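You operate a simulated robot arm through the tools that you are given. There is no shell and no other tool.

You are at the controls of a simulated robot arm. One attempt, no reset.

TASK
Test the exit lamp: hold TEST until the display shows PASS.
Fine: undo the knob to open the box; shut it and tighten the knob again.

Only the result counts: the job must be done as asked and must still hold three seconds after the hand-in. Knocking over, shifting, dropping, spilling or breaking anything else fails it.

THE ROBOT
A 7-joint arm with a three-finger gripper, fixed in place. Base frame: the origin is on the floor under the middle of its stand, x ahead of it, y to its left, z up. Units: cm, degrees, N and s.
It reaches about 134.2 cm from its shoulder. Its first joint turns from -166.0 to 166.0 degrees. Payload 2.69 kg.
The TCP is the grasp point between the finger pads, 3 cm short of the fingertips. In the tool frame z runs along the fingers and y along their closing line. The gripper opens to 12.8 cm; its body begins 11.7 cm behind the TCP.
Orientation is that of the tool frame in the base frame, as [roll, pitch, yaw] about the fixed x, y, z axes, in that order (R = Rz(yaw) Ry(pitch) Rx(roll)). With the fingers straight down and closing along the base's y, the tool's x points along the base's -x, its y along +y and its z along -z.

THE INTERFACE
- The arm moves only by the tool jog_arm. Its arguments are lists of equal length, an entry for each row: "jaw": the closure, from 0 (fully open) to 1 (shut); "slide": the shift along the tool's x, y, z in units of 500 mm (1.0 is 500 mm), a list of three; "turn": the turn, a rotation vector about the tool's x, y, z in units of 180 degrees (1.0 is 180 degrees), a list of three. In form: {"jaw": [jaw, ...], "slide": [[x, y, z], ...], "turn": [[ax, ay, az], ...]}. A call has 1 to 20 rows; each row is the pose to reach, as a shift and turn from the pose commanded when the call began, along the tool's axes at that moment. A call with a number of a shift or a turn outside -1 to 1 is refused whole. A row lasts 0.2 s, in which the tool goes at most 5 cm and 8.6 degrees; a call with a longer step from one row to the next is refused whole, and so is a gripper value outside its range. A pose out of reach is approached as far as the arm can. The call stops where the force on the tool passes 70 N (or 10 N more than at its start, if that is more) or the arm is blocked; 0.2 s more then pass. The fingers move at their own pace (about 12.7 cm/s each) and stop on an object; they squeeze with about 28 N. The grip force told is the motor's: it shows also when the fingers shut on nothing. Time passes only in rows, and 0.2 s behind the last, so rows that repeat a pose let the fingers close. It gives the time, the measured TCP pose, the force on the tool (base axes), the opening and the grip force at its end, in the units of the frame above (readings bear some noise), with the torque about the TCP (base axes, N m) and any sound that the robot's microphone picked up.
- Cameras (640 x 400 px; columns grow to the right, rows downward): "scene" is fixed at [4.96, -65.09, 180.13]; the picture's right is [0.90, -0.45, 0.00], its down [-0.20, -0.41, -0.89] and it looks along [0.40, 0.80, -0.46] (base axes); focal length 322 px, centre (320, 200). "wrist" rides on the gripper at [5.8, 5.4, -13.1] in the tool frame; the picture's right is [-0.68, 0.74, 0.00], its down [-0.62, -0.57, -0.55] and it looks along [-0.40, -0.37, 0.84] (tool axes); focal length 234 px, centre (320, 200). There is no depth. A picture from a camera that has moved, and an enlarged one, comes with that camera's place and axes in the base frame and with its lens.
- capture(camera): a new picture of that camera. It takes no simulated time.
- slide_trunk(by): moves the trunk up (or, below 0, down) by that many cm; the arm rides with it, the base frame stays. It gives what a move gives, with no picture.
- enlarge(camera, box): a new picture of the part [left, top, right, bottom] of that camera's present view, enlarged. It takes no simulated time.
- close_job(): hands the job in; it is judged then, once.

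Places have to be worked out from the pictures, the camera data and where the tool is seen. Open the gripper and draw the arm clear of the work before you hand the job in, unless the task says otherwise.

The tools are called after ">>>" as name(argument=value, ...) on one line, values as JSON. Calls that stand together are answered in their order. jog_arm: Moves the arm, as the interface text tells. Its arguments: {"type":"object","properties":{"jaw":{"type":"array","items":{"type":"number"}},"slide":{"type":"array","items":{"type":"array","items":{"type":"number"}}},"turn":{"type":"array","items":{"type":"array","items":{"type":"number"}}}},"required":["jaw","slide","turn"]} The other tools are called the same way: slide_trunk (by) moves the trunk up or down; capture (camera) takes a picture; enlarge (camera, box) takes an enlarged picture of a part of a camera's view; close_job () hands the job in.

At the start:

```text
time_s: 0.0
ee_pos: [68.77, 14.97, 127.48]
tool_rot: [180.0, 0.1, -180.0]
wrist_force: [-0.2, -1.4, 0.8]
torque: [-0.03, -0.01, 0.03]
gripper_width: 12.8
gripper_force: 0.1
trunk travel left (down, up): [-15.0, 20.0]
```

scene: 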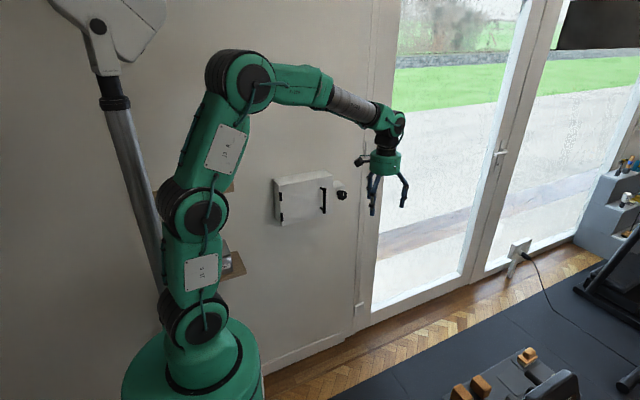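
wrist: 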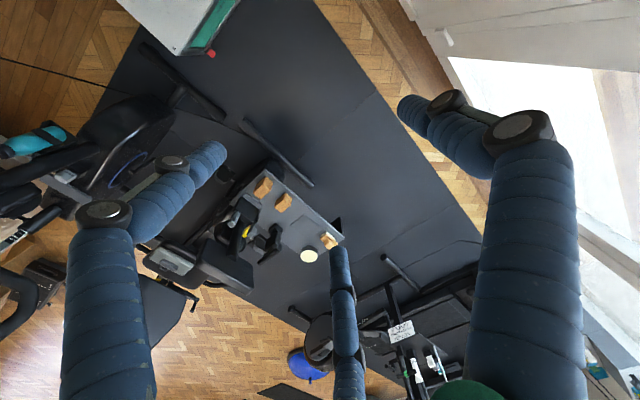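

The scene shows a white wall box with a black handle and a dark knob beside it. I'll enlarge that area to see the details.

>>> enlarge(camera="scene", box=[250, 150, 370, 240])

>>> enlarge(camera="scene", box=[200, 100, 440, 250])

```text
4.44 times, centred on (310, 195) of scene
camera zoom: at [4.96, -65.09, 180.13], right [0.9, -0.45, 0.0], down [-0.2, -0.41, -0.89], along [0.4, 0.8, -0.46], focal length 1432 px, centre (364, 222)
```

zoom: 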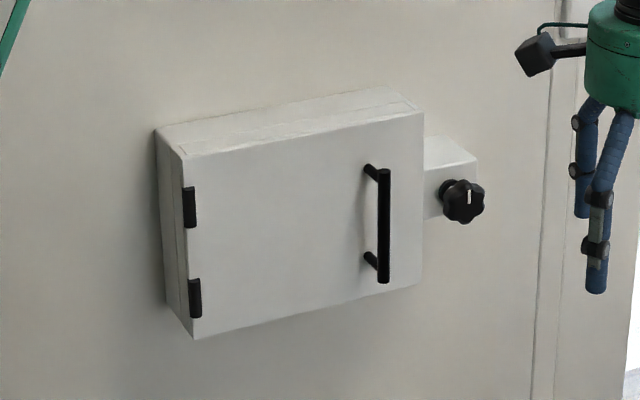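

```text
2.67 times, centred on (320, 175) of scene
camera zoom: at [4.96, -65.09, 180.13], right [0.9, -0.45, 0.0], down [-0.2, -0.41, -0.89], along [0.4, 0.8, -0.46], focal length 859 px, centre (320, 267)
```

zoom: 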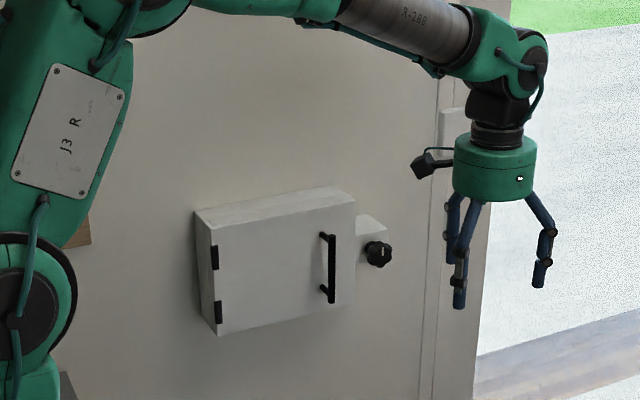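

The box looks to be on a wall parallel to x at y≈60, with its front face at y≈50. I place it at x≈45–69 and z≈105–124, with the hinges on the low-x side. The handle bar is near x≈63, y≈47, and the knob near x≈74, z≈114. I'll turn the tool to point at +y for a closer view.

>>> jog_arm(jaw=[0, 0, 0, 0, 0, 0, 0, 0, 0, 0, 0, 0], slide=[[0, 0, 0], [0, 0, 0], [0, 0, 0], [0, 0, 0], [0, 0, 0], [0, 0, 0], [0, 0, 0], [0, 0, 0], [0, 0, 0], [0, 0, 0], [0, 0, 0], [0, 0, 0]], turn=[[-0.0417, 0, 0], [-0.0833, 0, 0], [-0.125, 0, 0], [-0.1667, 0, 0], [-0.2083, 0, 0], [-0.25, 0, 0], [-0.2917, 0, 0], [-0.3333, 0, 0], [-0.375, 0, 0], [-0.4167, 0, 0], [-0.4583, 0, 0], [-0.5, 0, 0]])

```text
time_s: 2.6
ee_pos: [68.74, 14.79, 127.62]
tool_rot: [89.9, 0.1, 179.9]
wrist_force: [-0.6, -0.2, -0.6]
torque: [-0.01, 0.0, -0.01]
gripper_width: 12.81
gripper_force: 0.0
trunk travel left (down, up): [-15.0, 20.0]
```

The tool now points at +y, so I'll look through both cameras.

>>> capture(camera="wrist")

>>> capture(camera="scene")

```text
taken
camera wrist: at [62.94, 1.73, 132.94], right [0.68, 0.0, 0.74], down [0.62, -0.55, -0.57], along [0.4, 0.84, -0.37], focal length 234 px, centre (320, 200)
```

wrist: 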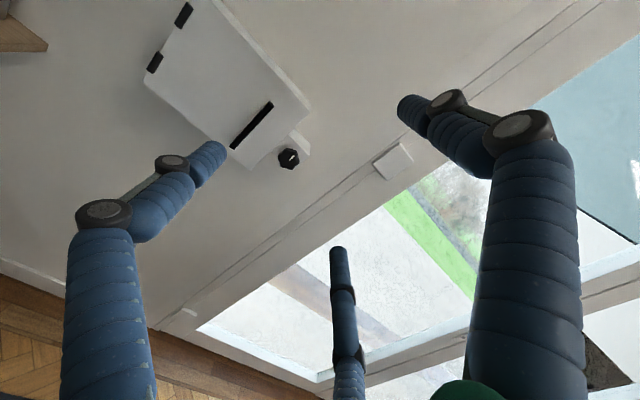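

```text
taken
```

scene: 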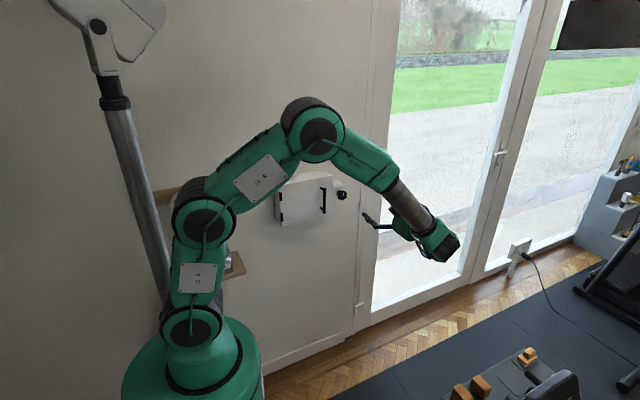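

The three fingers sit 120° apart, and the box and knob are visible. I'll enlarge the wrist view around the box for detail.

>>> enlarge(camera="wrist", box=[130, 0, 340, 180])

>>> enlarge(camera="wrist", box=[220, 90, 330, 180])

```text
2.22 times, centred on (235, 90) of wrist
camera zoom: at [62.94, 1.73, 132.94], right [0.68, 0.0, 0.74], down [0.62, -0.55, -0.57], along [0.4, 0.84, -0.37], focal length 520 px, centre (509, 444)
```

zoom: 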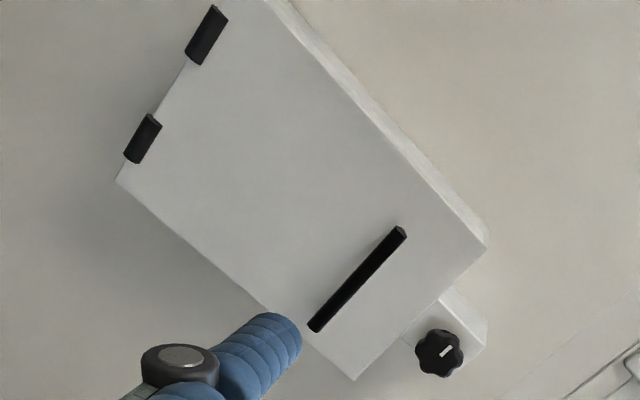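

```text
4.44 times, centred on (275, 135) of wrist
camera zoom: at [62.94, 1.73, 132.94], right [0.68, 0.0, 0.74], down [0.62, -0.55, -0.57], along [0.4, 0.84, -0.37], focal length 1041 px, centre (520, 489)
```

zoom: 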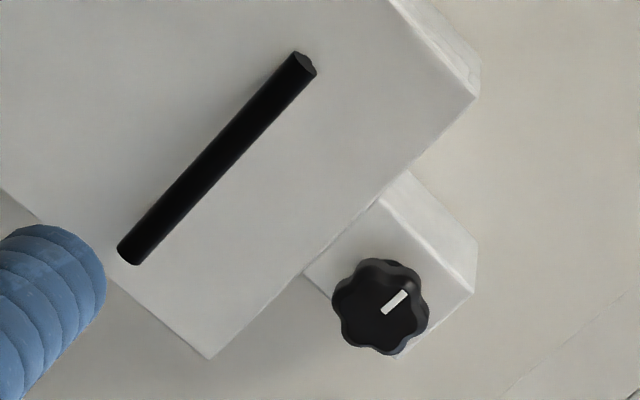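

From both views, the door face is at y≈50.5 and the handle bar runs at x≈63.4, y≈47, z≈108–120.6. The knob is near [72.7, 47.5, 115], on a block whose face is at y≈50.7. I'll move to a stand-off in front of the knob with the jaws partly closed and look again.

>>> jog_arm(jaw=[0.4, 0.4, 0.4, 0.4, 0.4, 0.4, 0.4], slide=[[-0.013, -0.042, 0.05], [-0.026, -0.084, 0.1], [-0.039, -0.126, 0.15], [-0.052, -0.168, 0.2], [-0.065, -0.21, 0.25], [-0.0786, -0.25, 0.3], [-0.0786, -0.25, 0.3]], turn=[[0, 0, 0], [0, 0, 0], [0, 0, 0], [0, 0, 0], [0, 0, 0], [0, 0, 0], [0, 0, 0]])

```text
time_s: 4.2
ee_pos: [72.76, 29.83, 114.85]
tool_rot: [90.0, 0.0, 179.9]
wrist_force: [0.9, 1.1, -0.8]
torque: [0.05, -0.04, 0.06]
gripper_width: 7.7
gripper_force: 0.1
trunk travel left (down, up): [-15.0, 20.0]
```

I'm now at a stand-off 17 cm in front of the knob, so I'll take pictures.

>>> capture(camera="wrist")

>>> enlarge(camera="scene", box=[250, 130, 450, 260])

```text
taken
camera wrist: at [67.0, 16.77, 120.37], right [0.68, 0.0, 0.74], down [0.62, -0.55, -0.57], along [0.4, 0.84, -0.37], focal length 234 px, centre (320, 200)
```

wrist: 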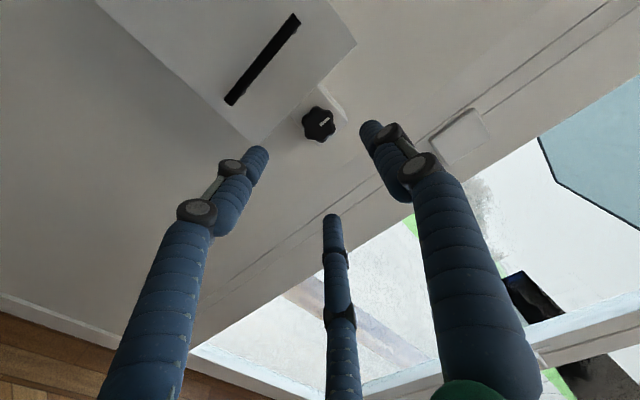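

```text
3.08 times, centred on (350, 195) of scene
camera zoom: at [4.96, -65.09, 180.13], right [0.9, -0.45, 0.0], down [-0.2, -0.41, -0.89], along [0.4, 0.8, -0.46], focal length 991 px, centre (228, 215)
```

zoom: 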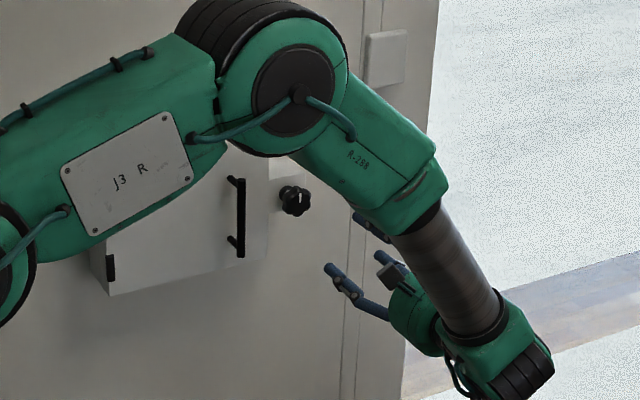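

I'll enlarge the knob in the wrist view to refine its place and see the lobes.

>>> enlarge(camera="wrist", box=[280, 80, 360, 150])

>>> enlarge(camera="wrist", box=[200, 80, 440, 230])

```text
5.71 times, centred on (320, 115) of wrist
camera zoom: at [67.0, 16.77, 120.37], right [0.68, 0.0, 0.74], down [0.62, -0.55, -0.57], along [0.4, 0.84, -0.37], focal length 1338 px, centre (320, 686)
```

zoom: 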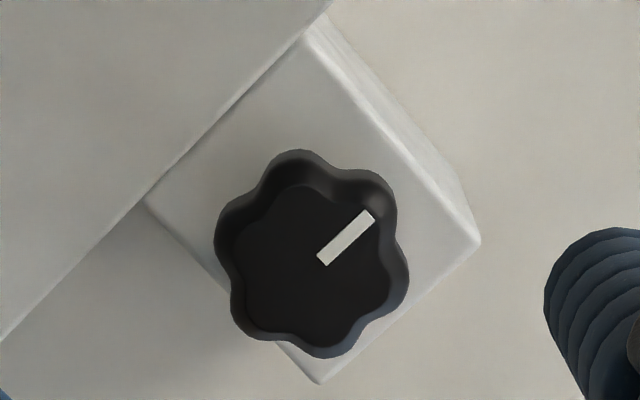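

```text
2.67 times, centred on (320, 155) of wrist
camera zoom: at [67.0, 16.77, 120.37], right [0.68, 0.0, 0.74], down [0.62, -0.55, -0.57], along [0.4, 0.84, -0.37], focal length 624 px, centre (320, 320)
```

zoom: 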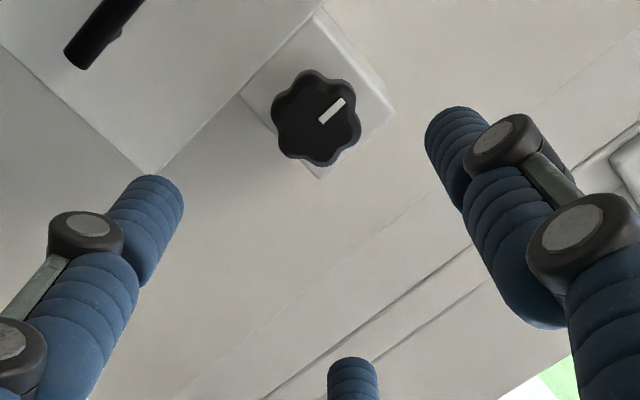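

Comparing the block face with the knob face puts the knob axis at x≈72.9, z≈114.7, with the knob face at y≈46. I'll advance along +y until the fingertips surround the knob, short of the block.

>>> jog_arm(jaw=[0.4, 0.4, 0.4, 0.4, 0.4, 0.4], slide=[[-0.004, -0.004, 0.08], [-0.004, -0.004, 0.16], [-0.004, -0.004, 0.22], [-0.004, -0.004, 0.26], [-0.004, -0.004, 0.29], [-0.004, -0.004, 0.3]], turn=[[0, 0, 0], [0, 0, 0], [0, 0, 0], [0, 0, 0], [0, 0, 0], [0, 0, 0]])

>>> enlarge(camera="wrist", box=[200, 80, 440, 230])

>>> enlarge(camera="scene", box=[250, 130, 450, 260])

```text
time_s: 5.6
ee_pos: [72.94, 45.03, 114.63]
tool_rot: [90.0, 0.0, -179.9]
wrist_force: [0.3, 0.3, -0.1]
torque: [0.02, -0.01, -0.02]
gripper_width: 7.68
gripper_force: 0.1
trunk travel left (down, up): [-15.0, 20.0]
```

```text
2.67 times, centred on (320, 155) of wrist
camera zoom: at [67.06, 31.85, 120.24], right [0.68, 0.0, 0.74], down [0.62, -0.55, -0.57], along [0.4, 0.84, -0.37], focal length 624 px, centre (320, 320)
```

zoom: 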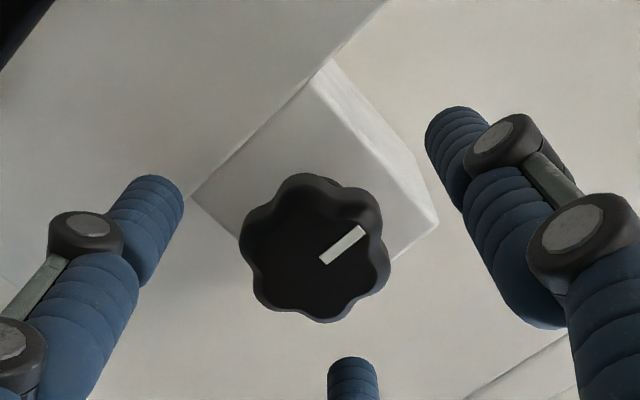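

```text
3.08 times, centred on (350, 195) of scene
camera zoom: at [4.96, -65.09, 180.13], right [0.9, -0.45, 0.0], down [-0.2, -0.41, -0.89], along [0.4, 0.8, -0.46], focal length 991 px, centre (228, 215)
```

zoom: 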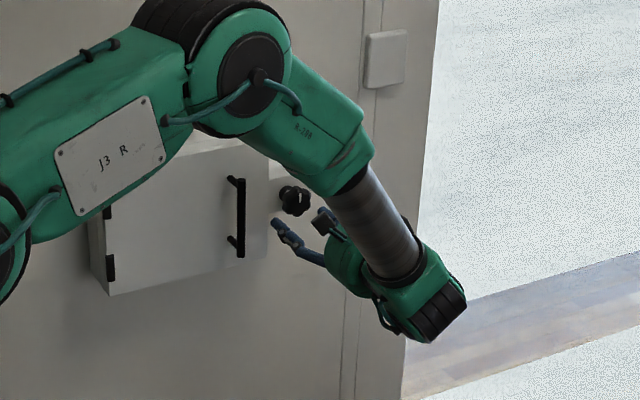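

Combining the views, the knob axis is at about x≈73.05, z≈114.5, its face at y≈48 and the block face at y≈52. I'll advance 1.8 cm and close on the knob.

>>> jog_arm(jaw=[0.4, 0.4, 0.6, 0.8, 1.0, 1.0], slide=[[-0.0024, -0.003, 0.02], [-0.0024, -0.003, 0.036], [-0.0024, -0.003, 0.036], [-0.0024, -0.003, 0.036], [-0.0024, -0.003, 0.036], [-0.0024, -0.003, 0.036]], turn=[[0, 0, 0], [0, 0, 0], [0, 0, 0], [0, 0, 0], [0, 0, 0], [0, 0, 0]])

>>> capture(camera="wrist")

>>> enlarge(camera="wrist", box=[220, 100, 420, 230])

```text
time_s: 7.0
ee_pos: [73.37, 46.65, 114.06]
tool_rot: [90.4, -0.4, 179.7]
wrist_force: [41.1, -7.1, -44.8]
torque: [-0.78, 0.3, -1.7]
gripper_width: 4.67
gripper_force: 44.7
trunk travel left (down, up): [-15.0, 20.0]
```

```text
taken
camera wrist: at [67.61, 33.66, 119.63], right [0.68, 0.0, 0.73], down [0.61, -0.55, -0.57], along [0.41, 0.83, -0.38], focal length 234 px, centre (320, 200)
```

wrist: 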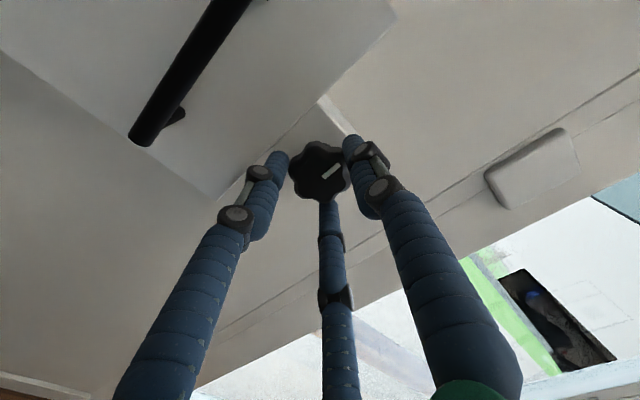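

```text
3.08 times, centred on (320, 165) of wrist
camera zoom: at [67.61, 33.66, 119.63], right [0.68, 0.0, 0.73], down [0.61, -0.55, -0.57], along [0.41, 0.83, -0.38], focal length 720 px, centre (320, 308)
```

zoom: 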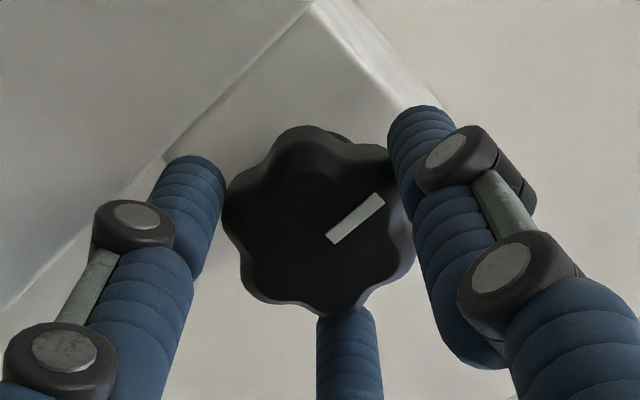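

The grip closed on the knob at 4.7 cm opening, but the side force of about 60 N says I'm off-centre by roughly +0.4 cm in x and −0.6 cm in z. I'll shift the commanded pose to relieve that.

>>> jog_arm(jaw=[1.0, 1.0, 1.0], slide=[[-0.004, -0.006, 0], [-0.008, -0.012, 0], [-0.008, -0.012, 0]], turn=[[0, 0, 0], [0, 0, 0], [0, 0, 0]])

```text
time_s: 7.8
ee_pos: [73.47, 46.69, 114.07]
tool_rot: [90.0, -0.1, -179.9]
wrist_force: [0.3, -20.9, -25.9]
torque: [-0.84, 0.21, 0.39]
gripper_width: 4.71
gripper_force: 45.0
trunk travel left (down, up): [-15.0, 20.0]
```

The x force is gone, with about −21 N left in y and −26 N in z. I'll relieve those a little more.

>>> jog_arm(jaw=[1.0, 1.0], slide=[[0, -0.005, -0.003], [0, -0.005, -0.003]], turn=[[0, 0, 0], [0, 0, 0]])

```text
time_s: 8.4
ee_pos: [73.46, 46.75, 113.96]
tool_rot: [90.0, 0.1, -179.9]
wrist_force: [0.0, 0.9, -9.6]
torque: [-0.41, 0.26, 0.68]
gripper_width: 4.69
gripper_force: 45.2
trunk travel left (down, up): [-15.0, 20.0]
```

The residual force is small now. I'll turn the knob counter-clockwise as seen from the front (negative about tool z) by about 30° and watch torque and sound.

>>> jog_arm(jaw=[1.0, 1.0, 1.0, 1.0, 1.0, 1.0], slide=[[0, 0, 0], [0, 0, 0], [0, 0, 0], [0, 0, 0], [0, 0, 0], [0, 0, 0]], turn=[[0, 0, -0.033], [0, 0, -0.067], [0, 0, -0.1], [0, 0, -0.133], [0, 0, -0.167], [0, 0, -0.167]])

>>> enlarge(camera="wrist", box=[220, 100, 420, 230])

>>> enlarge(camera="scene", box=[250, 130, 450, 260])

```text
time_s: 9.8
ee_pos: [73.43, 46.67, 113.97]
tool_rot: [89.9, 30.2, -180.0]
wrist_force: [12.0, 24.9, 10.8]
torque: [0.06, -0.07, -0.29]
gripper_width: 4.69
gripper_force: 44.9
trunk travel left (down, up): [-15.0, 20.0]
```

```text
3.08 times, centred on (320, 165) of wrist
camera zoom: at [65.74, 33.59, 115.77], right [0.21, 0.0, 0.98], down [0.82, -0.55, -0.18], along [0.54, 0.84, -0.12], focal length 720 px, centre (320, 308)
```

zoom: 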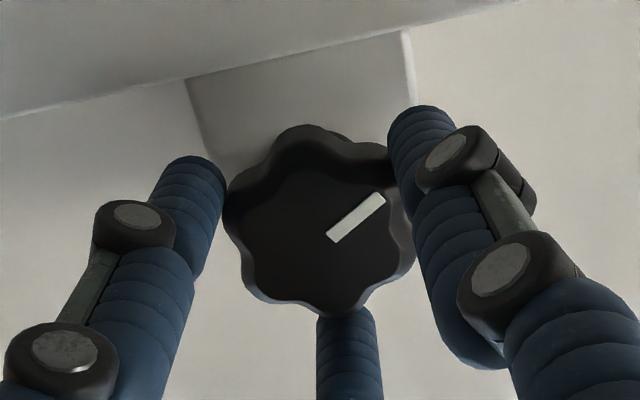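

```text
3.08 times, centred on (350, 195) of scene
camera zoom: at [4.96, -65.09, 180.13], right [0.9, -0.45, 0.0], down [-0.2, -0.41, -0.89], along [0.4, 0.8, -0.46], focal length 991 px, centre (228, 215)
```

zoom: 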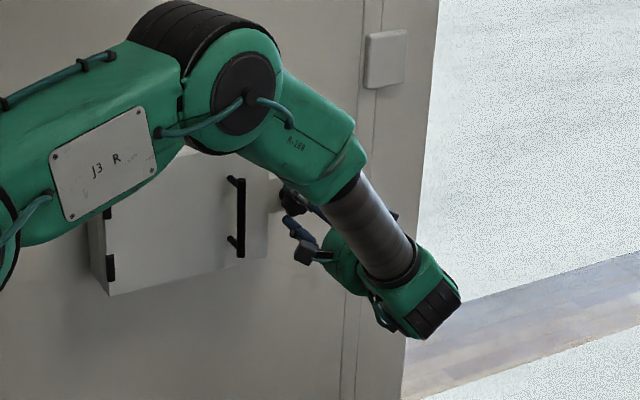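

The knob follows the fingers with little torque. The y force is now +25 N, so I'll turn another 30° and watch whether it grows.

>>> jog_arm(jaw=[1.0, 1.0, 1.0, 1.0, 1.0, 1.0], slide=[[0, 0, 0], [0, 0, 0], [0, 0, 0], [0, 0, 0], [0, 0, 0], [0, 0, 0]], turn=[[0, 0, -0.033], [0, 0, -0.067], [0, 0, -0.1], [0, 0, -0.133], [0, 0, -0.167], [0, 0, -0.167]])

```text
time_s: 11.2
ee_pos: [73.45, 46.64, 113.84]
tool_rot: [90.0, 60.4, 179.9]
wrist_force: [21.8, 23.8, 25.7]
torque: [0.37, 0.07, -0.48]
gripper_width: 4.77
gripper_force: 45.2
trunk travel left (down, up): [-15.0, 20.0]
```

The axial force is steady, but side forces are growing because the TCP is slightly off the axis. I'll shift about 0.3 cm in +x/+z and keep turning.

>>> jog_arm(jaw=[1.0, 1.0, 1.0, 1.0, 1.0, 1.0, 1.0], slide=[[-0.0063, -0.001, 0.003], [-0.0063, -0.001, 0.003], [-0.0063, -0.001, 0.003], [-0.0063, -0.001, 0.003], [-0.0063, -0.001, 0.003], [-0.0063, -0.001, 0.003], [-0.0063, -0.001, 0.003]], turn=[[0, 0, 0], [0, 0, -0.033], [0, 0, -0.067], [0, 0, -0.1], [0, 0, -0.133], [0, 0, -0.167], [0, 0, -0.167]])

>>> enlarge(camera="wrist", box=[220, 100, 420, 230])

>>> enlarge(camera="scene", box=[250, 130, 450, 260])

```text
time_s: 12.8
ee_pos: [73.5, 46.6, 113.87]
tool_rot: [-111.3, 89.9, -21.3]
wrist_force: [1.1, -15.7, -5.5]
torque: [-0.22, 0.0, -0.14]
gripper_width: 4.82
gripper_force: 45.6
trunk travel left (down, up): [-15.0, 20.0]
```

```text
3.08 times, centred on (320, 165) of wrist
camera zoom: at [68.27, 33.46, 108.11], right [-0.74, 0.0, 0.67], down [0.56, -0.55, 0.62], along [0.37, 0.84, 0.4], focal length 720 px, centre (320, 308)
```

zoom: 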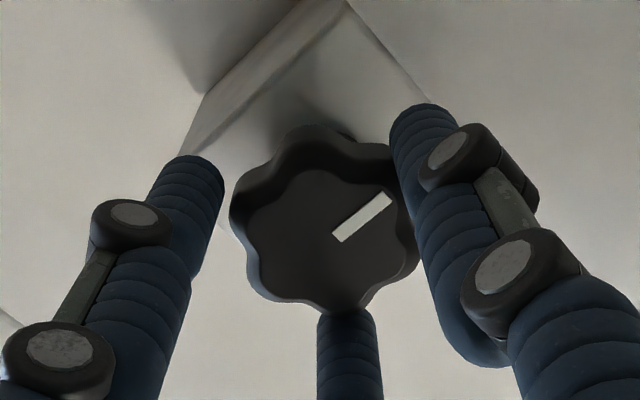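

```text
3.08 times, centred on (350, 195) of scene
camera zoom: at [4.96, -65.09, 180.13], right [0.9, -0.45, 0.0], down [-0.2, -0.41, -0.89], along [0.4, 0.8, -0.46], focal length 991 px, centre (228, 215)
```

zoom: 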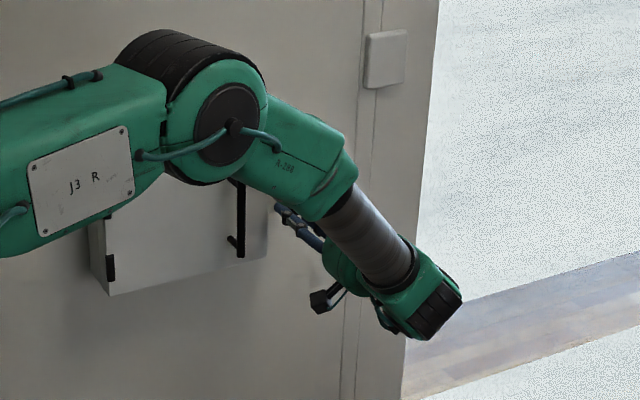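

At 90° the knob is turning freely and seems to creep outward slightly. I'll continue another 45°, backing off a touch.

>>> jog_arm(jaw=[1.0, 1.0, 1.0, 1.0, 1.0, 1.0, 1.0, 1.0], slide=[[0, 0, -0.002], [0, 0, -0.002], [0, 0, -0.002], [0, 0, -0.003], [0, 0, -0.003], [0, 0, -0.003], [0, 0, -0.003], [0, 0, -0.003]], turn=[[0, 0, -0.033], [0, 0, -0.067], [0, 0, -0.1], [0, 0, -0.133], [0, 0, -0.167], [0, 0, -0.2], [0, 0, -0.25], [0, 0, -0.25]])

>>> enlarge(camera="wrist", box=[220, 100, 420, 230])

```text
refused: row 7 steps farther than a row can; nothing moved
```

```text
3.08 times, centred on (320, 165) of wrist
camera zoom: at [68.27, 33.46, 108.11], right [-0.74, 0.0, 0.67], down [0.56, -0.55, 0.62], along [0.37, 0.84, 0.4], focal length 720 px, centre (320, 308)
```

zoom: 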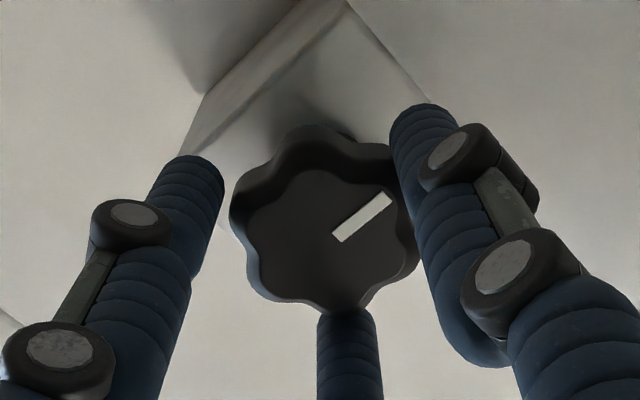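

One row's step was just over 8.6°, so the call was refused and nothing moved. I'll resend it with even steps.

>>> jog_arm(jaw=[1.0, 1.0, 1.0, 1.0, 1.0, 1.0, 1.0, 1.0], slide=[[0, 0, -0.002], [0, 0, -0.002], [0, 0, -0.002], [0, 0, -0.003], [0, 0, -0.003], [0, 0, -0.003], [0, 0, -0.003], [0, 0, -0.003]], turn=[[0, 0, -0.036], [0, 0, -0.072], [0, 0, -0.108], [0, 0, -0.144], [0, 0, -0.18], [0, 0, -0.215], [0, 0, -0.25], [0, 0, -0.25]])

>>> enlarge(camera="wrist", box=[220, 100, 420, 230])

```text
time_s: 14.6
ee_pos: [73.76, 46.56, 113.98]
tool_rot: [-90.0, 44.8, 0.0]
wrist_force: [0.3, -2.8, -8.2]
torque: [-0.23, -0.04, -0.17]
gripper_width: 4.77
gripper_force: 44.9
trunk travel left (down, up): [-15.0, 20.0]
```

```text
3.08 times, centred on (320, 165) of wrist
camera zoom: at [74.04, 33.43, 106.15], right [-1.0, 0.0, -0.05], down [-0.04, -0.55, 0.84], along [-0.03, 0.84, 0.55], focal length 720 px, centre (320, 308)
```

zoom: 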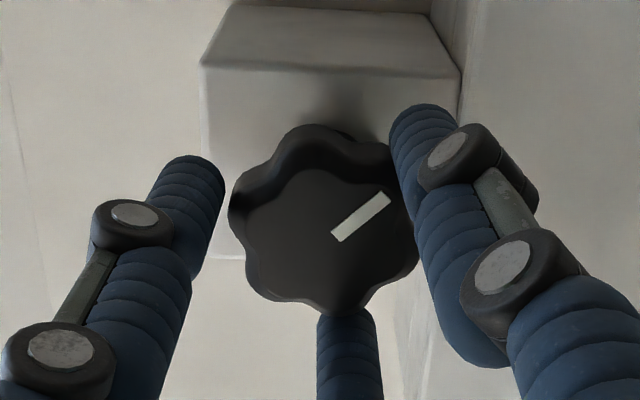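

The knob has turned about 135° with no stop or click. I'll continue another 45°.

>>> jog_arm(jaw=[1.0, 1.0, 1.0, 1.0, 1.0, 1.0, 1.0, 1.0], slide=[[0, 0, -0.001], [0, 0, -0.001], [0, 0, -0.001], [0, 0, -0.002], [0, 0, -0.002], [0, 0, -0.002], [0, 0, -0.002], [0, 0, -0.002]], turn=[[0, 0, -0.036], [0, 0, -0.072], [0, 0, -0.108], [0, 0, -0.144], [0, 0, -0.18], [0, 0, -0.215], [0, 0, -0.25], [0, 0, -0.25]])

>>> capture(camera="wrist")

>>> capture(camera="scene")

```text
time_s: 15.1
ee_pos: [76.0, 47.24, 113.91]
tool_rot: [-91.6, 38.8, -0.2]
wrist_force: [9.9, 9.8, -7.7]
torque: [0.06, -0.24, -2.05]
gripper_width: 4.97
gripper_force: 45.3
out of reach, approached as far as the arm can: row 1, 2
trunk travel left (down, up): [-15.0, 20.0]
stopped in row 2: the force on the tool passed its limit at 86 N (the readings are from after the stop); the commanded pose is now the measured one
```

```text
taken
camera wrist: at [77.42, 33.9, 106.36], right [-0.99, -0.02, -0.15], down [-0.12, -0.53, 0.84], along [-0.09, 0.85, 0.52], focal length 234 px, centre (320, 200)
```

wrist: 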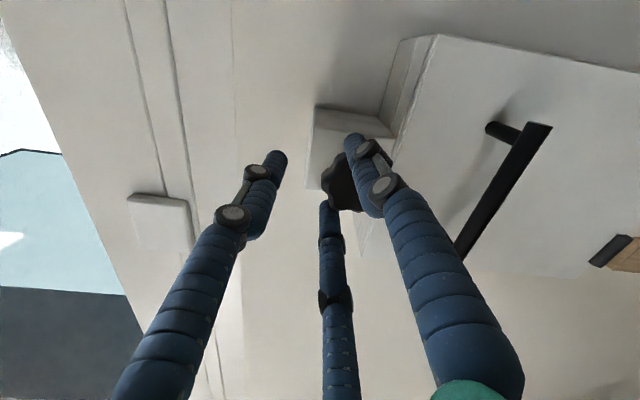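

```text
taken
```

scene: 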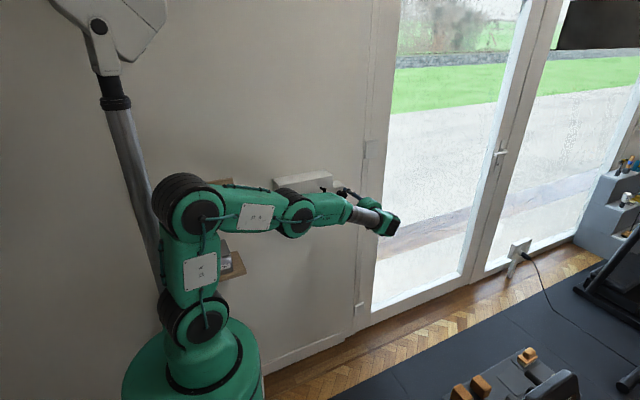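

The wrist reached a joint limit near −140°, the tool slipped sideways and the call stopped. I'll loosen the fingers slightly, back straight out, and then look at the knob.

>>> jog_arm(jaw=[0.55, 0.55, 0.5, 0.5, 0.45, 0.4, 0.4, 0.4], slide=[[0, 0, 0], [0, 0, 0], [0, 0, -0.02], [0, 0, -0.05], [0, 0, -0.1], [0, 0, -0.16], [0, 0, -0.22], [0, 0, -0.22]], turn=[[0, 0, 0], [0, 0, 0], [0, 0, 0], [0, 0, 0], [0, 0, 0], [0, 0, 0], [0, 0, 0], [0, 0, 0]])

>>> capture(camera="wrist")

>>> capture(camera="scene")

```text
time_s: 16.9
ee_pos: [76.82, 35.92, 114.91]
tool_rot: [-91.5, 39.0, 0.1]
wrist_force: [-1.1, -0.6, -0.2]
torque: [0.01, 0.02, 0.0]
gripper_width: 7.69
gripper_force: 0.0
out of reach, approached as far as the arm can: row 5, 6, 7, 8
trunk travel left (down, up): [-15.0, 20.0]
```

```text
taken
camera wrist: at [78.22, 22.75, 107.44], right [-0.99, -0.02, -0.15], down [-0.11, -0.53, 0.84], along [-0.1, 0.85, 0.53], focal length 234 px, centre (320, 200)
```

wrist: 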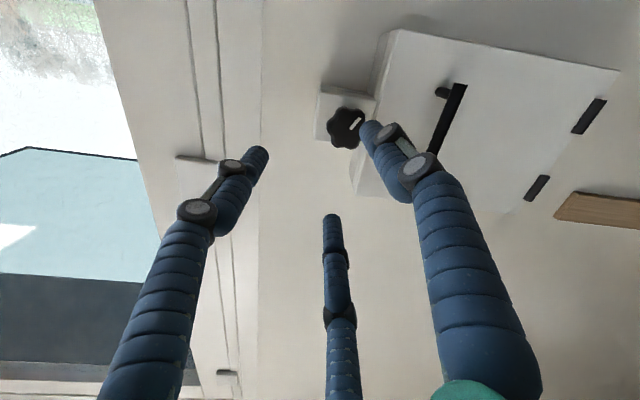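

```text
taken
```

scene: 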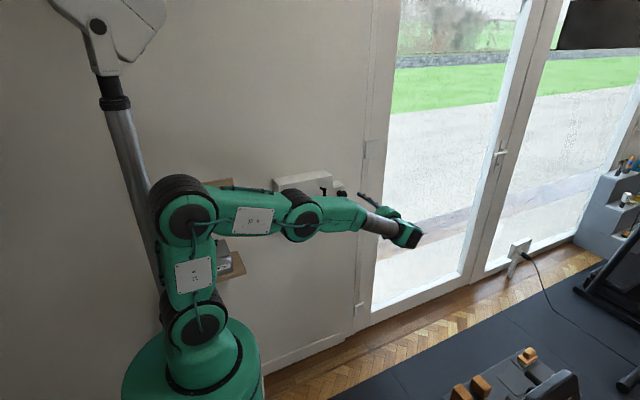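

The knob is free of the fingers and its mark has turned to the other side. I'll unwind the wrist 140° at a safe distance to get back room for more undoing.

>>> jog_arm(jaw=[0.4, 0.4, 0.4, 0.4, 0.4, 0.4, 0.4, 0.4, 0.4, 0.4, 0.4, 0.4, 0.4, 0.4, 0.4, 0.4, 0.4, 0.4, 0.4], slide=[[0, 0, -0.04], [-0.01, 0.01, -0.08], [-0.02, 0.02, -0.12], [-0.03, 0.03, -0.12], [-0.045, 0.037, -0.12], [-0.045, 0.037, -0.12], [-0.045, 0.037, -0.12], [-0.045, 0.037, -0.12], [-0.045, 0.037, -0.12], [-0.045, 0.037, -0.12], [-0.045, 0.037, -0.12], [-0.045, 0.037, -0.12], [-0.045, 0.037, -0.12], [-0.045, 0.037, -0.12], [-0.045, 0.037, -0.12], [-0.045, 0.037, -0.12], [-0.045, 0.037, -0.12], [-0.045, 0.037, -0.12], [-0.045, 0.037, -0.12]], turn=[[0, 0, 0.04], [0, 0, 0.083], [0, 0, 0.126], [0, 0, 0.17], [0, 0, 0.213], [0, 0, 0.256], [0, 0, 0.3], [0, 0, 0.343], [0, 0, 0.386], [0, 0, 0.43], [0, 0, 0.473], [0, 0, 0.516], [0, 0, 0.56], [0, 0, 0.603], [0, 0, 0.646], [0, 0, 0.69], [0, 0, 0.733], [0, 0, 0.776], [0, 0, 0.776]])

>>> capture(camera="wrist")

>>> capture(camera="scene")

```text
time_s: 20.9
ee_pos: [74.02, 29.93, 114.86]
tool_rot: [91.1, 1.6, -179.1]
wrist_force: [-0.5, -0.1, -0.1]
torque: [-0.02, 0.01, 0.04]
gripper_width: 7.68
gripper_force: 0.0
trunk travel left (down, up): [-15.0, 20.0]
```

```text
taken
camera wrist: at [68.29, 16.94, 120.4], right [0.66, 0.02, 0.76], down [0.64, -0.55, -0.54], along [0.4, 0.84, -0.38], focal length 234 px, centre (320, 200)
```

wrist: 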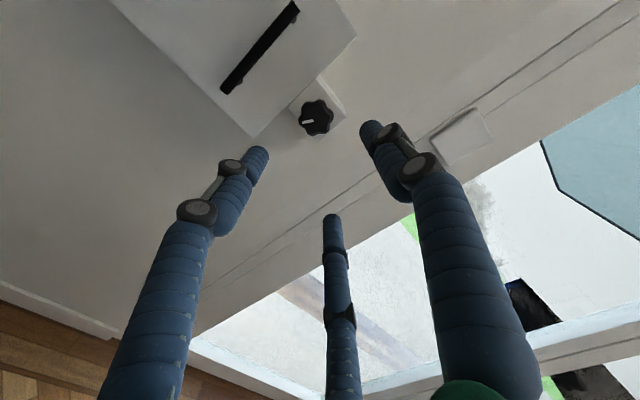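

```text
taken
```

scene: 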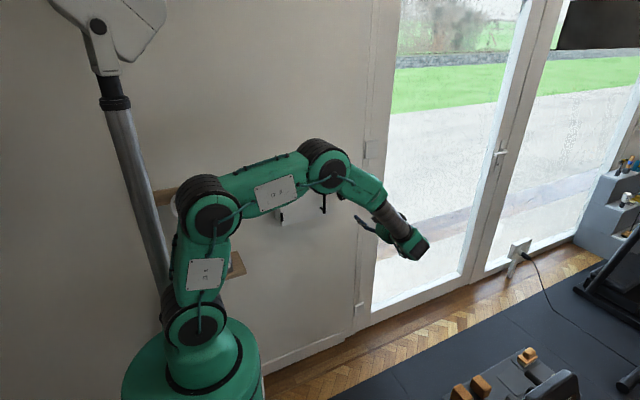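

>>> enlarge(camera="wrist", box=[280, 80, 360, 150])

```text
5.71 times, centred on (320, 115) of wrist
camera zoom: at [68.29, 16.94, 120.4], right [0.66, 0.02, 0.76], down [0.64, -0.55, -0.54], along [0.4, 0.84, -0.38], focal length 1338 px, centre (320, 686)
```

zoom: 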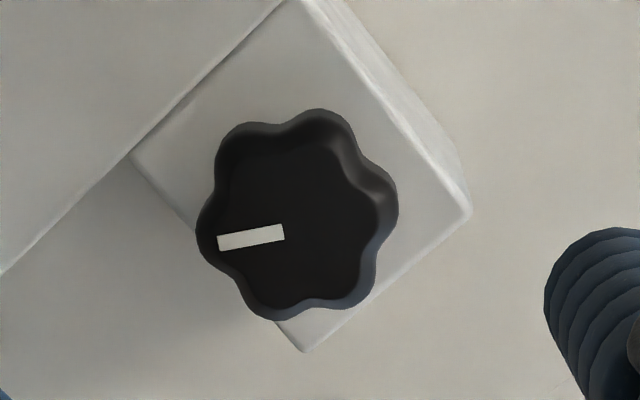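

The mark has moved from pointing up to lower-left, about 149° counter-clockwise, and the knob stands slightly further out, so it unscrews outward. I'll straighten the tool's tilt and centre on the axis, then pre-rotate clockwise for a longer undo stroke.

>>> jog_arm(jaw=[0.4, 0.4], slide=[[0.0114, -0.0172, 0], [0.0114, -0.0172, 0]], turn=[[-0.0061, -0.0048, 0], [-0.0061, -0.0048, 0]])

>>> jog_arm(jaw=[0.4, 0.4, 0.4, 0.4, 0.4, 0.4, 0.4, 0.4, 0.4, 0.4, 0.4, 0.4], slide=[[0, 0, 0], [0, 0, 0], [0, 0, 0], [0, 0, 0], [0, 0, 0], [0, 0, 0], [0, 0, 0], [0, 0, 0], [0, 0, 0], [0, 0, 0], [0, 0, 0], [0, 0, 0]], turn=[[0, 0, 0.043], [0, 0, 0.086], [0, 0, 0.129], [0, 0, 0.172], [0, 0, 0.215], [0, 0, 0.258], [0, 0, 0.301], [0, 0, 0.344], [0, 0, 0.387], [0, 0, 0.43], [0, 0, 0.473], [0, 0, 0.473]])

>>> capture(camera="wrist")

>>> capture(camera="scene")

```text
time_s: 21.5
ee_pos: [73.51, 29.97, 114.0]
tool_rot: [89.8, 1.7, -180.0]
wrist_force: [0.1, 0.0, -0.2]
torque: [0.0, 0.02, 0.01]
gripper_width: 7.7
gripper_force: 0.1
trunk travel left (down, up): [-15.0, 20.0]
```

```text
time_s: 24.1
ee_pos: [73.49, 30.02, 114.01]
tool_rot: [89.5, -83.4, -179.6]
wrist_force: [0.7, -0.3, 0.0]
torque: [0.0, -0.03, -0.03]
gripper_width: 7.68
gripper_force: 0.0
trunk travel left (down, up): [-15.0, 20.0]
```

```text
taken
camera wrist: at [78.21, 16.91, 120.57], right [0.81, 0.0, -0.59], down [-0.49, -0.55, -0.68], along [-0.32, 0.84, -0.44], focal length 234 px, centre (320, 200)
```

wrist: 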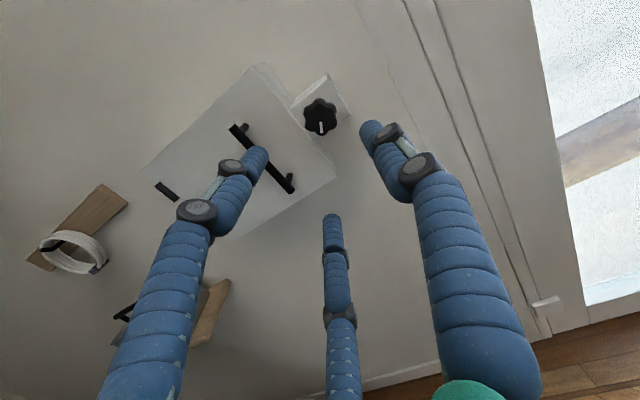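

```text
taken
```

scene: 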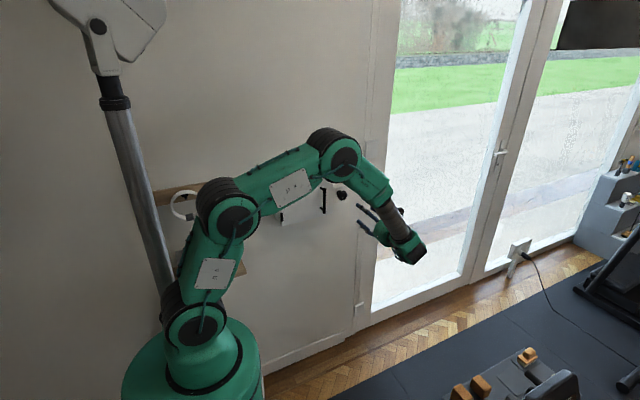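

At +83° pre-rotation there's no limit. I'll advance along the knob axis and grip it again.

>>> jog_arm(jaw=[0.4, 0.4, 0.4, 0.4, 0.4, 0.4, 0.6, 0.8, 1.0, 1.0], slide=[[0, 0, 0.08], [0, 0, 0.16], [0, 0, 0.23], [0, 0, 0.28], [0, 0, 0.31], [0, 0, 0.326], [0, 0, 0.326], [0, 0, 0.326], [0, 0, 0.326], [0, 0, 0.326]], turn=[[0, 0, 0], [0, 0, 0], [0, 0, 0], [0, 0, 0], [0, 0, 0], [0, 0, 0], [0, 0, 0], [0, 0, 0], [0, 0, 0], [0, 0, 0]])

>>> enlarge(camera="wrist", box=[220, 100, 420, 230])

```text
time_s: 26.3
ee_pos: [73.55, 46.35, 113.97]
tool_rot: [89.6, -83.4, -179.5]
wrist_force: [1.9, 1.3, -1.1]
torque: [-0.01, -0.02, -0.08]
gripper_width: 4.28
gripper_force: 45.4
trunk travel left (down, up): [-15.0, 20.0]
```

```text
3.08 times, centred on (320, 165) of wrist
camera zoom: at [78.21, 33.22, 120.52], right [0.81, 0.0, -0.59], down [-0.49, -0.55, -0.68], along [-0.32, 0.84, -0.44], focal length 720 px, centre (320, 308)
```

zoom: 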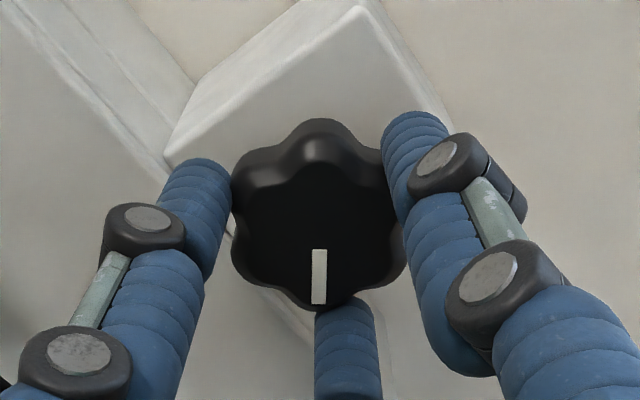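

The grip is well centred, with about 2 N of side force. I'll turn counter-clockwise another 60° and watch the axial force.

>>> jog_arm(jaw=[1.0, 1.0, 1.0, 1.0, 1.0, 1.0, 1.0, 1.0, 1.0, 1.0], slide=[[0, 0, 0], [0, 0, 0], [0, 0, 0], [0, 0, 0], [0, 0, 0], [0, 0, 0], [0, 0, 0], [0, 0, 0], [0, 0, 0], [0, 0, 0]], turn=[[0, 0, -0.037], [0, 0, -0.074], [0, 0, -0.111], [0, 0, -0.148], [0, 0, -0.185], [0, 0, -0.222], [0, 0, -0.259], [0, 0, -0.296], [0, 0, -0.333], [0, 0, -0.333]])

>>> enlarge(camera="wrist", box=[220, 100, 420, 230])

```text
time_s: 28.5
ee_pos: [73.51, 46.18, 114.05]
tool_rot: [89.9, -23.3, -179.8]
wrist_force: [-0.9, -6.9, -4.7]
torque: [-0.19, -0.06, -0.08]
gripper_width: 4.18
gripper_force: 44.9
trunk travel left (down, up): [-15.0, 20.0]
```

```text
3.08 times, centred on (320, 165) of wrist
camera zoom: at [70.31, 33.19, 121.35], right [0.91, 0.0, 0.41], down [0.34, -0.55, -0.76], along [0.22, 0.84, -0.5], focal length 720 px, centre (320, 308)
```

zoom: 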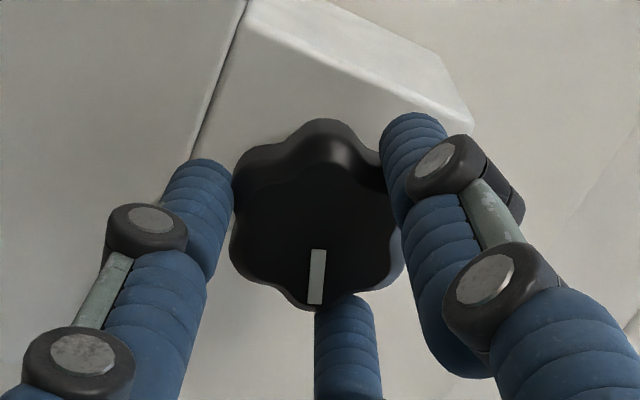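

It's turning freely with low torque. I'll continue another 75°.

>>> jog_arm(jaw=[1.0, 1.0, 1.0, 1.0, 1.0, 1.0, 1.0, 1.0, 1.0, 1.0, 1.0], slide=[[0, 0, 0], [0, 0, 0], [0, 0, -0.001], [0, 0, -0.001], [0, 0, -0.001], [0, 0, -0.002], [0, 0, -0.002], [0, 0, -0.002], [0, 0, -0.002], [0, 0, -0.003], [0, 0, -0.003]], turn=[[0, 0, -0.042], [0, 0, -0.084], [0, 0, -0.126], [0, 0, -0.168], [0, 0, -0.21], [0, 0, -0.252], [0, 0, -0.294], [0, 0, -0.336], [0, 0, -0.378], [0, 0, -0.417], [0, 0, -0.417]])

>>> enlarge(camera="wrist", box=[220, 100, 420, 230])

>>> capture(camera="scene")

```text
time_s: 30.9
ee_pos: [73.51, 46.33, 114.05]
tool_rot: [90.0, 51.6, -180.0]
wrist_force: [-4.1, 3.7, -8.0]
torque: [-0.21, -0.01, 0.11]
gripper_width: 4.17
gripper_force: 45.1
trunk travel left (down, up): [-15.0, 20.0]
```

```text
3.08 times, centred on (320, 165) of wrist
camera zoom: at [65.71, 33.13, 112.86], right [-0.16, 0.0, 0.99], down [0.83, -0.55, 0.13], along [0.54, 0.84, 0.09], focal length 720 px, centre (320, 308)
```

zoom: 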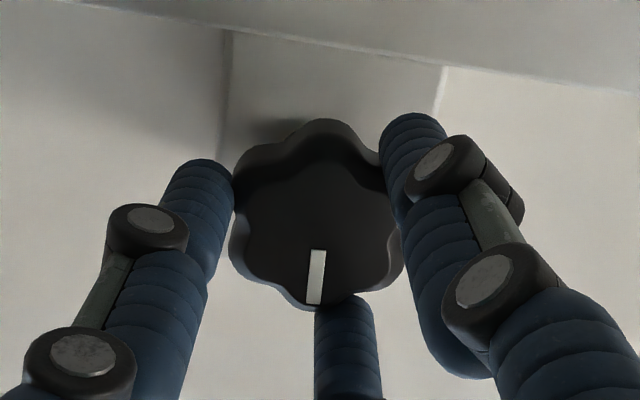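

```text
taken
```

scene: 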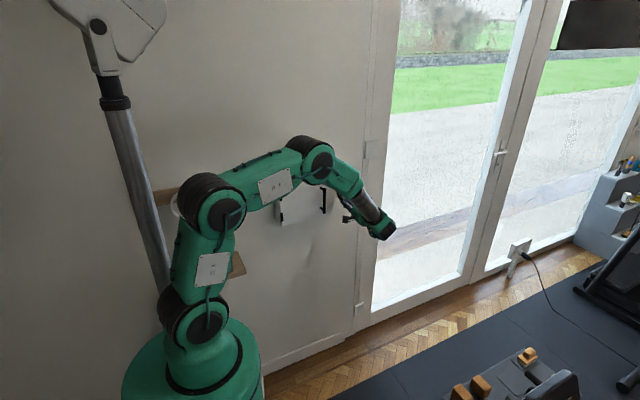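

About 284° undone in total, still low torque and no sound. I'll continue 70° more, staying clear of the wrist limit.

>>> jog_arm(jaw=[1.0, 1.0, 1.0, 1.0, 1.0, 1.0, 1.0, 1.0, 1.0, 1.0], slide=[[0, 0, 0], [0, 0, 0], [0, 0, 0], [0, 0, 0], [0, 0, 0], [0, 0, -0.001], [0, 0, -0.001], [0, 0, -0.001], [0, 0, -0.001], [0, 0, -0.001]], turn=[[0, 0, -0.043], [0, 0, -0.086], [0, 0, -0.129], [0, 0, -0.172], [0, 0, -0.215], [0, 0, -0.258], [0, 0, -0.301], [0, 0, -0.344], [0, 0, -0.38], [0, 0, -0.38]])

>>> enlarge(camera="wrist", box=[220, 100, 420, 230])

```text
time_s: 33.1
ee_pos: [73.51, 46.23, 113.93]
tool_rot: [-90.0, 60.1, 0.1]
wrist_force: [-0.7, 5.6, -5.6]
torque: [-0.08, -0.01, -0.01]
gripper_width: 4.17
gripper_force: 45.4
trunk travel left (down, up): [-15.0, 20.0]
```

```text
3.08 times, centred on (320, 165) of wrist
camera zoom: at [71.82, 33.1, 106.36], right [-0.98, 0.0, 0.22], down [0.18, -0.55, 0.82], along [0.12, 0.84, 0.54], focal length 720 px, centre (320, 308)
```

zoom: 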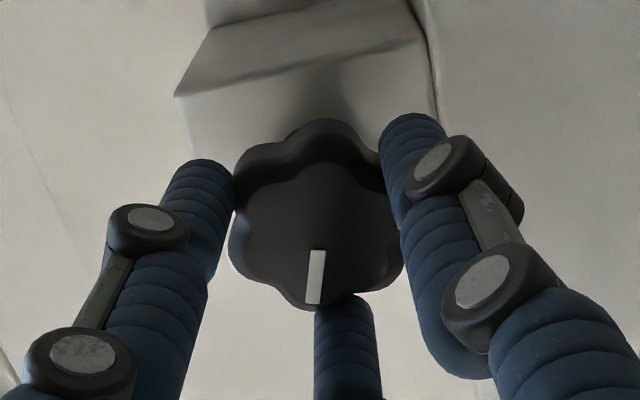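

Total undo is about 350° with still no stop. I'll release, back out, unwind the wrist to near zero, and compare the knob's protrusion.

>>> jog_arm(jaw=[0.4, 0.4, 0.4, 0.4, 0.4, 0.4, 0.4], slide=[[0, 0, 0], [0, 0, 0], [0, 0, -0.06], [0, 0, -0.14], [0, 0, -0.22], [0, 0, -0.3], [0, 0, -0.324]], turn=[[0, 0, 0], [0, 0, 0], [0, 0, 0], [0, 0, 0], [0, 0, 0], [0, 0, 0], [0, 0, 0]])

>>> jog_arm(jaw=[0.4, 0.4, 0.4, 0.4, 0.4, 0.4, 0.4, 0.4, 0.4, 0.4, 0.4, 0.4, 0.4, 0.4, 0.4, 0.4], slide=[[0, 0, 0], [0, 0, 0], [0, 0, 0], [0, 0, 0], [0, 0, 0], [0, 0, 0], [0, 0, 0], [0, 0, 0], [0, 0, 0], [0, 0, 0], [0, 0, 0], [0, 0, 0], [0, 0, 0], [0, 0, 0], [0, 0, 0], [0, 0, 0]], turn=[[0, 0, 0.044], [0, 0, 0.088], [0, 0, 0.132], [0, 0, 0.176], [0, 0, 0.22], [0, 0, 0.264], [0, 0, 0.308], [0, 0, 0.352], [0, 0, 0.396], [0, 0, 0.44], [0, 0, 0.484], [0, 0, 0.528], [0, 0, 0.572], [0, 0, 0.616], [0, 0, 0.665], [0, 0, 0.665]])

>>> enlarge(camera="wrist", box=[280, 80, 360, 150])

>>> capture(camera="scene")

```text
time_s: 34.7
ee_pos: [73.65, 29.67, 113.95]
tool_rot: [-89.9, 60.0, 0.2]
wrist_force: [0.2, 0.2, 0.2]
torque: [0.01, -0.02, -0.01]
gripper_width: 7.69
gripper_force: 0.0
trunk travel left (down, up): [-15.0, 20.0]
```

```text
refused: row 15 steps farther than a row can; nothing moved
```

```text
5.71 times, centred on (320, 115) of wrist
camera zoom: at [71.81, 16.54, 106.32], right [-0.98, 0.0, 0.22], down [0.18, -0.55, 0.82], along [0.12, 0.84, 0.54], focal length 1338 px, centre (320, 686)
```

zoom: 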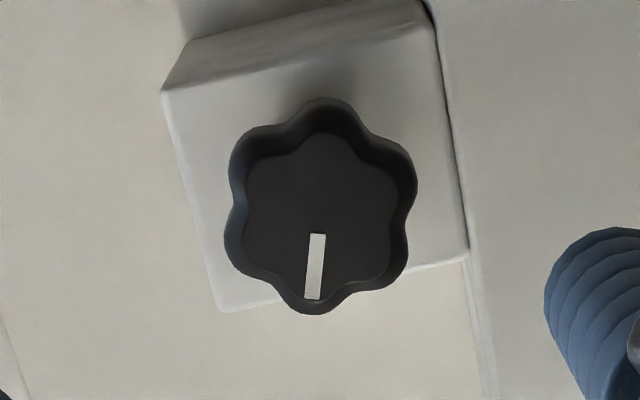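

```text
taken
```

scene: 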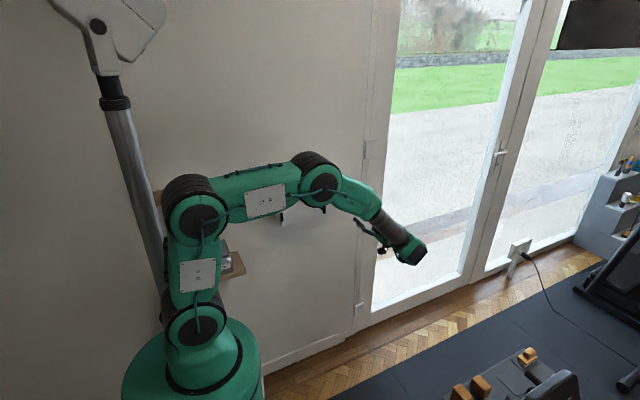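

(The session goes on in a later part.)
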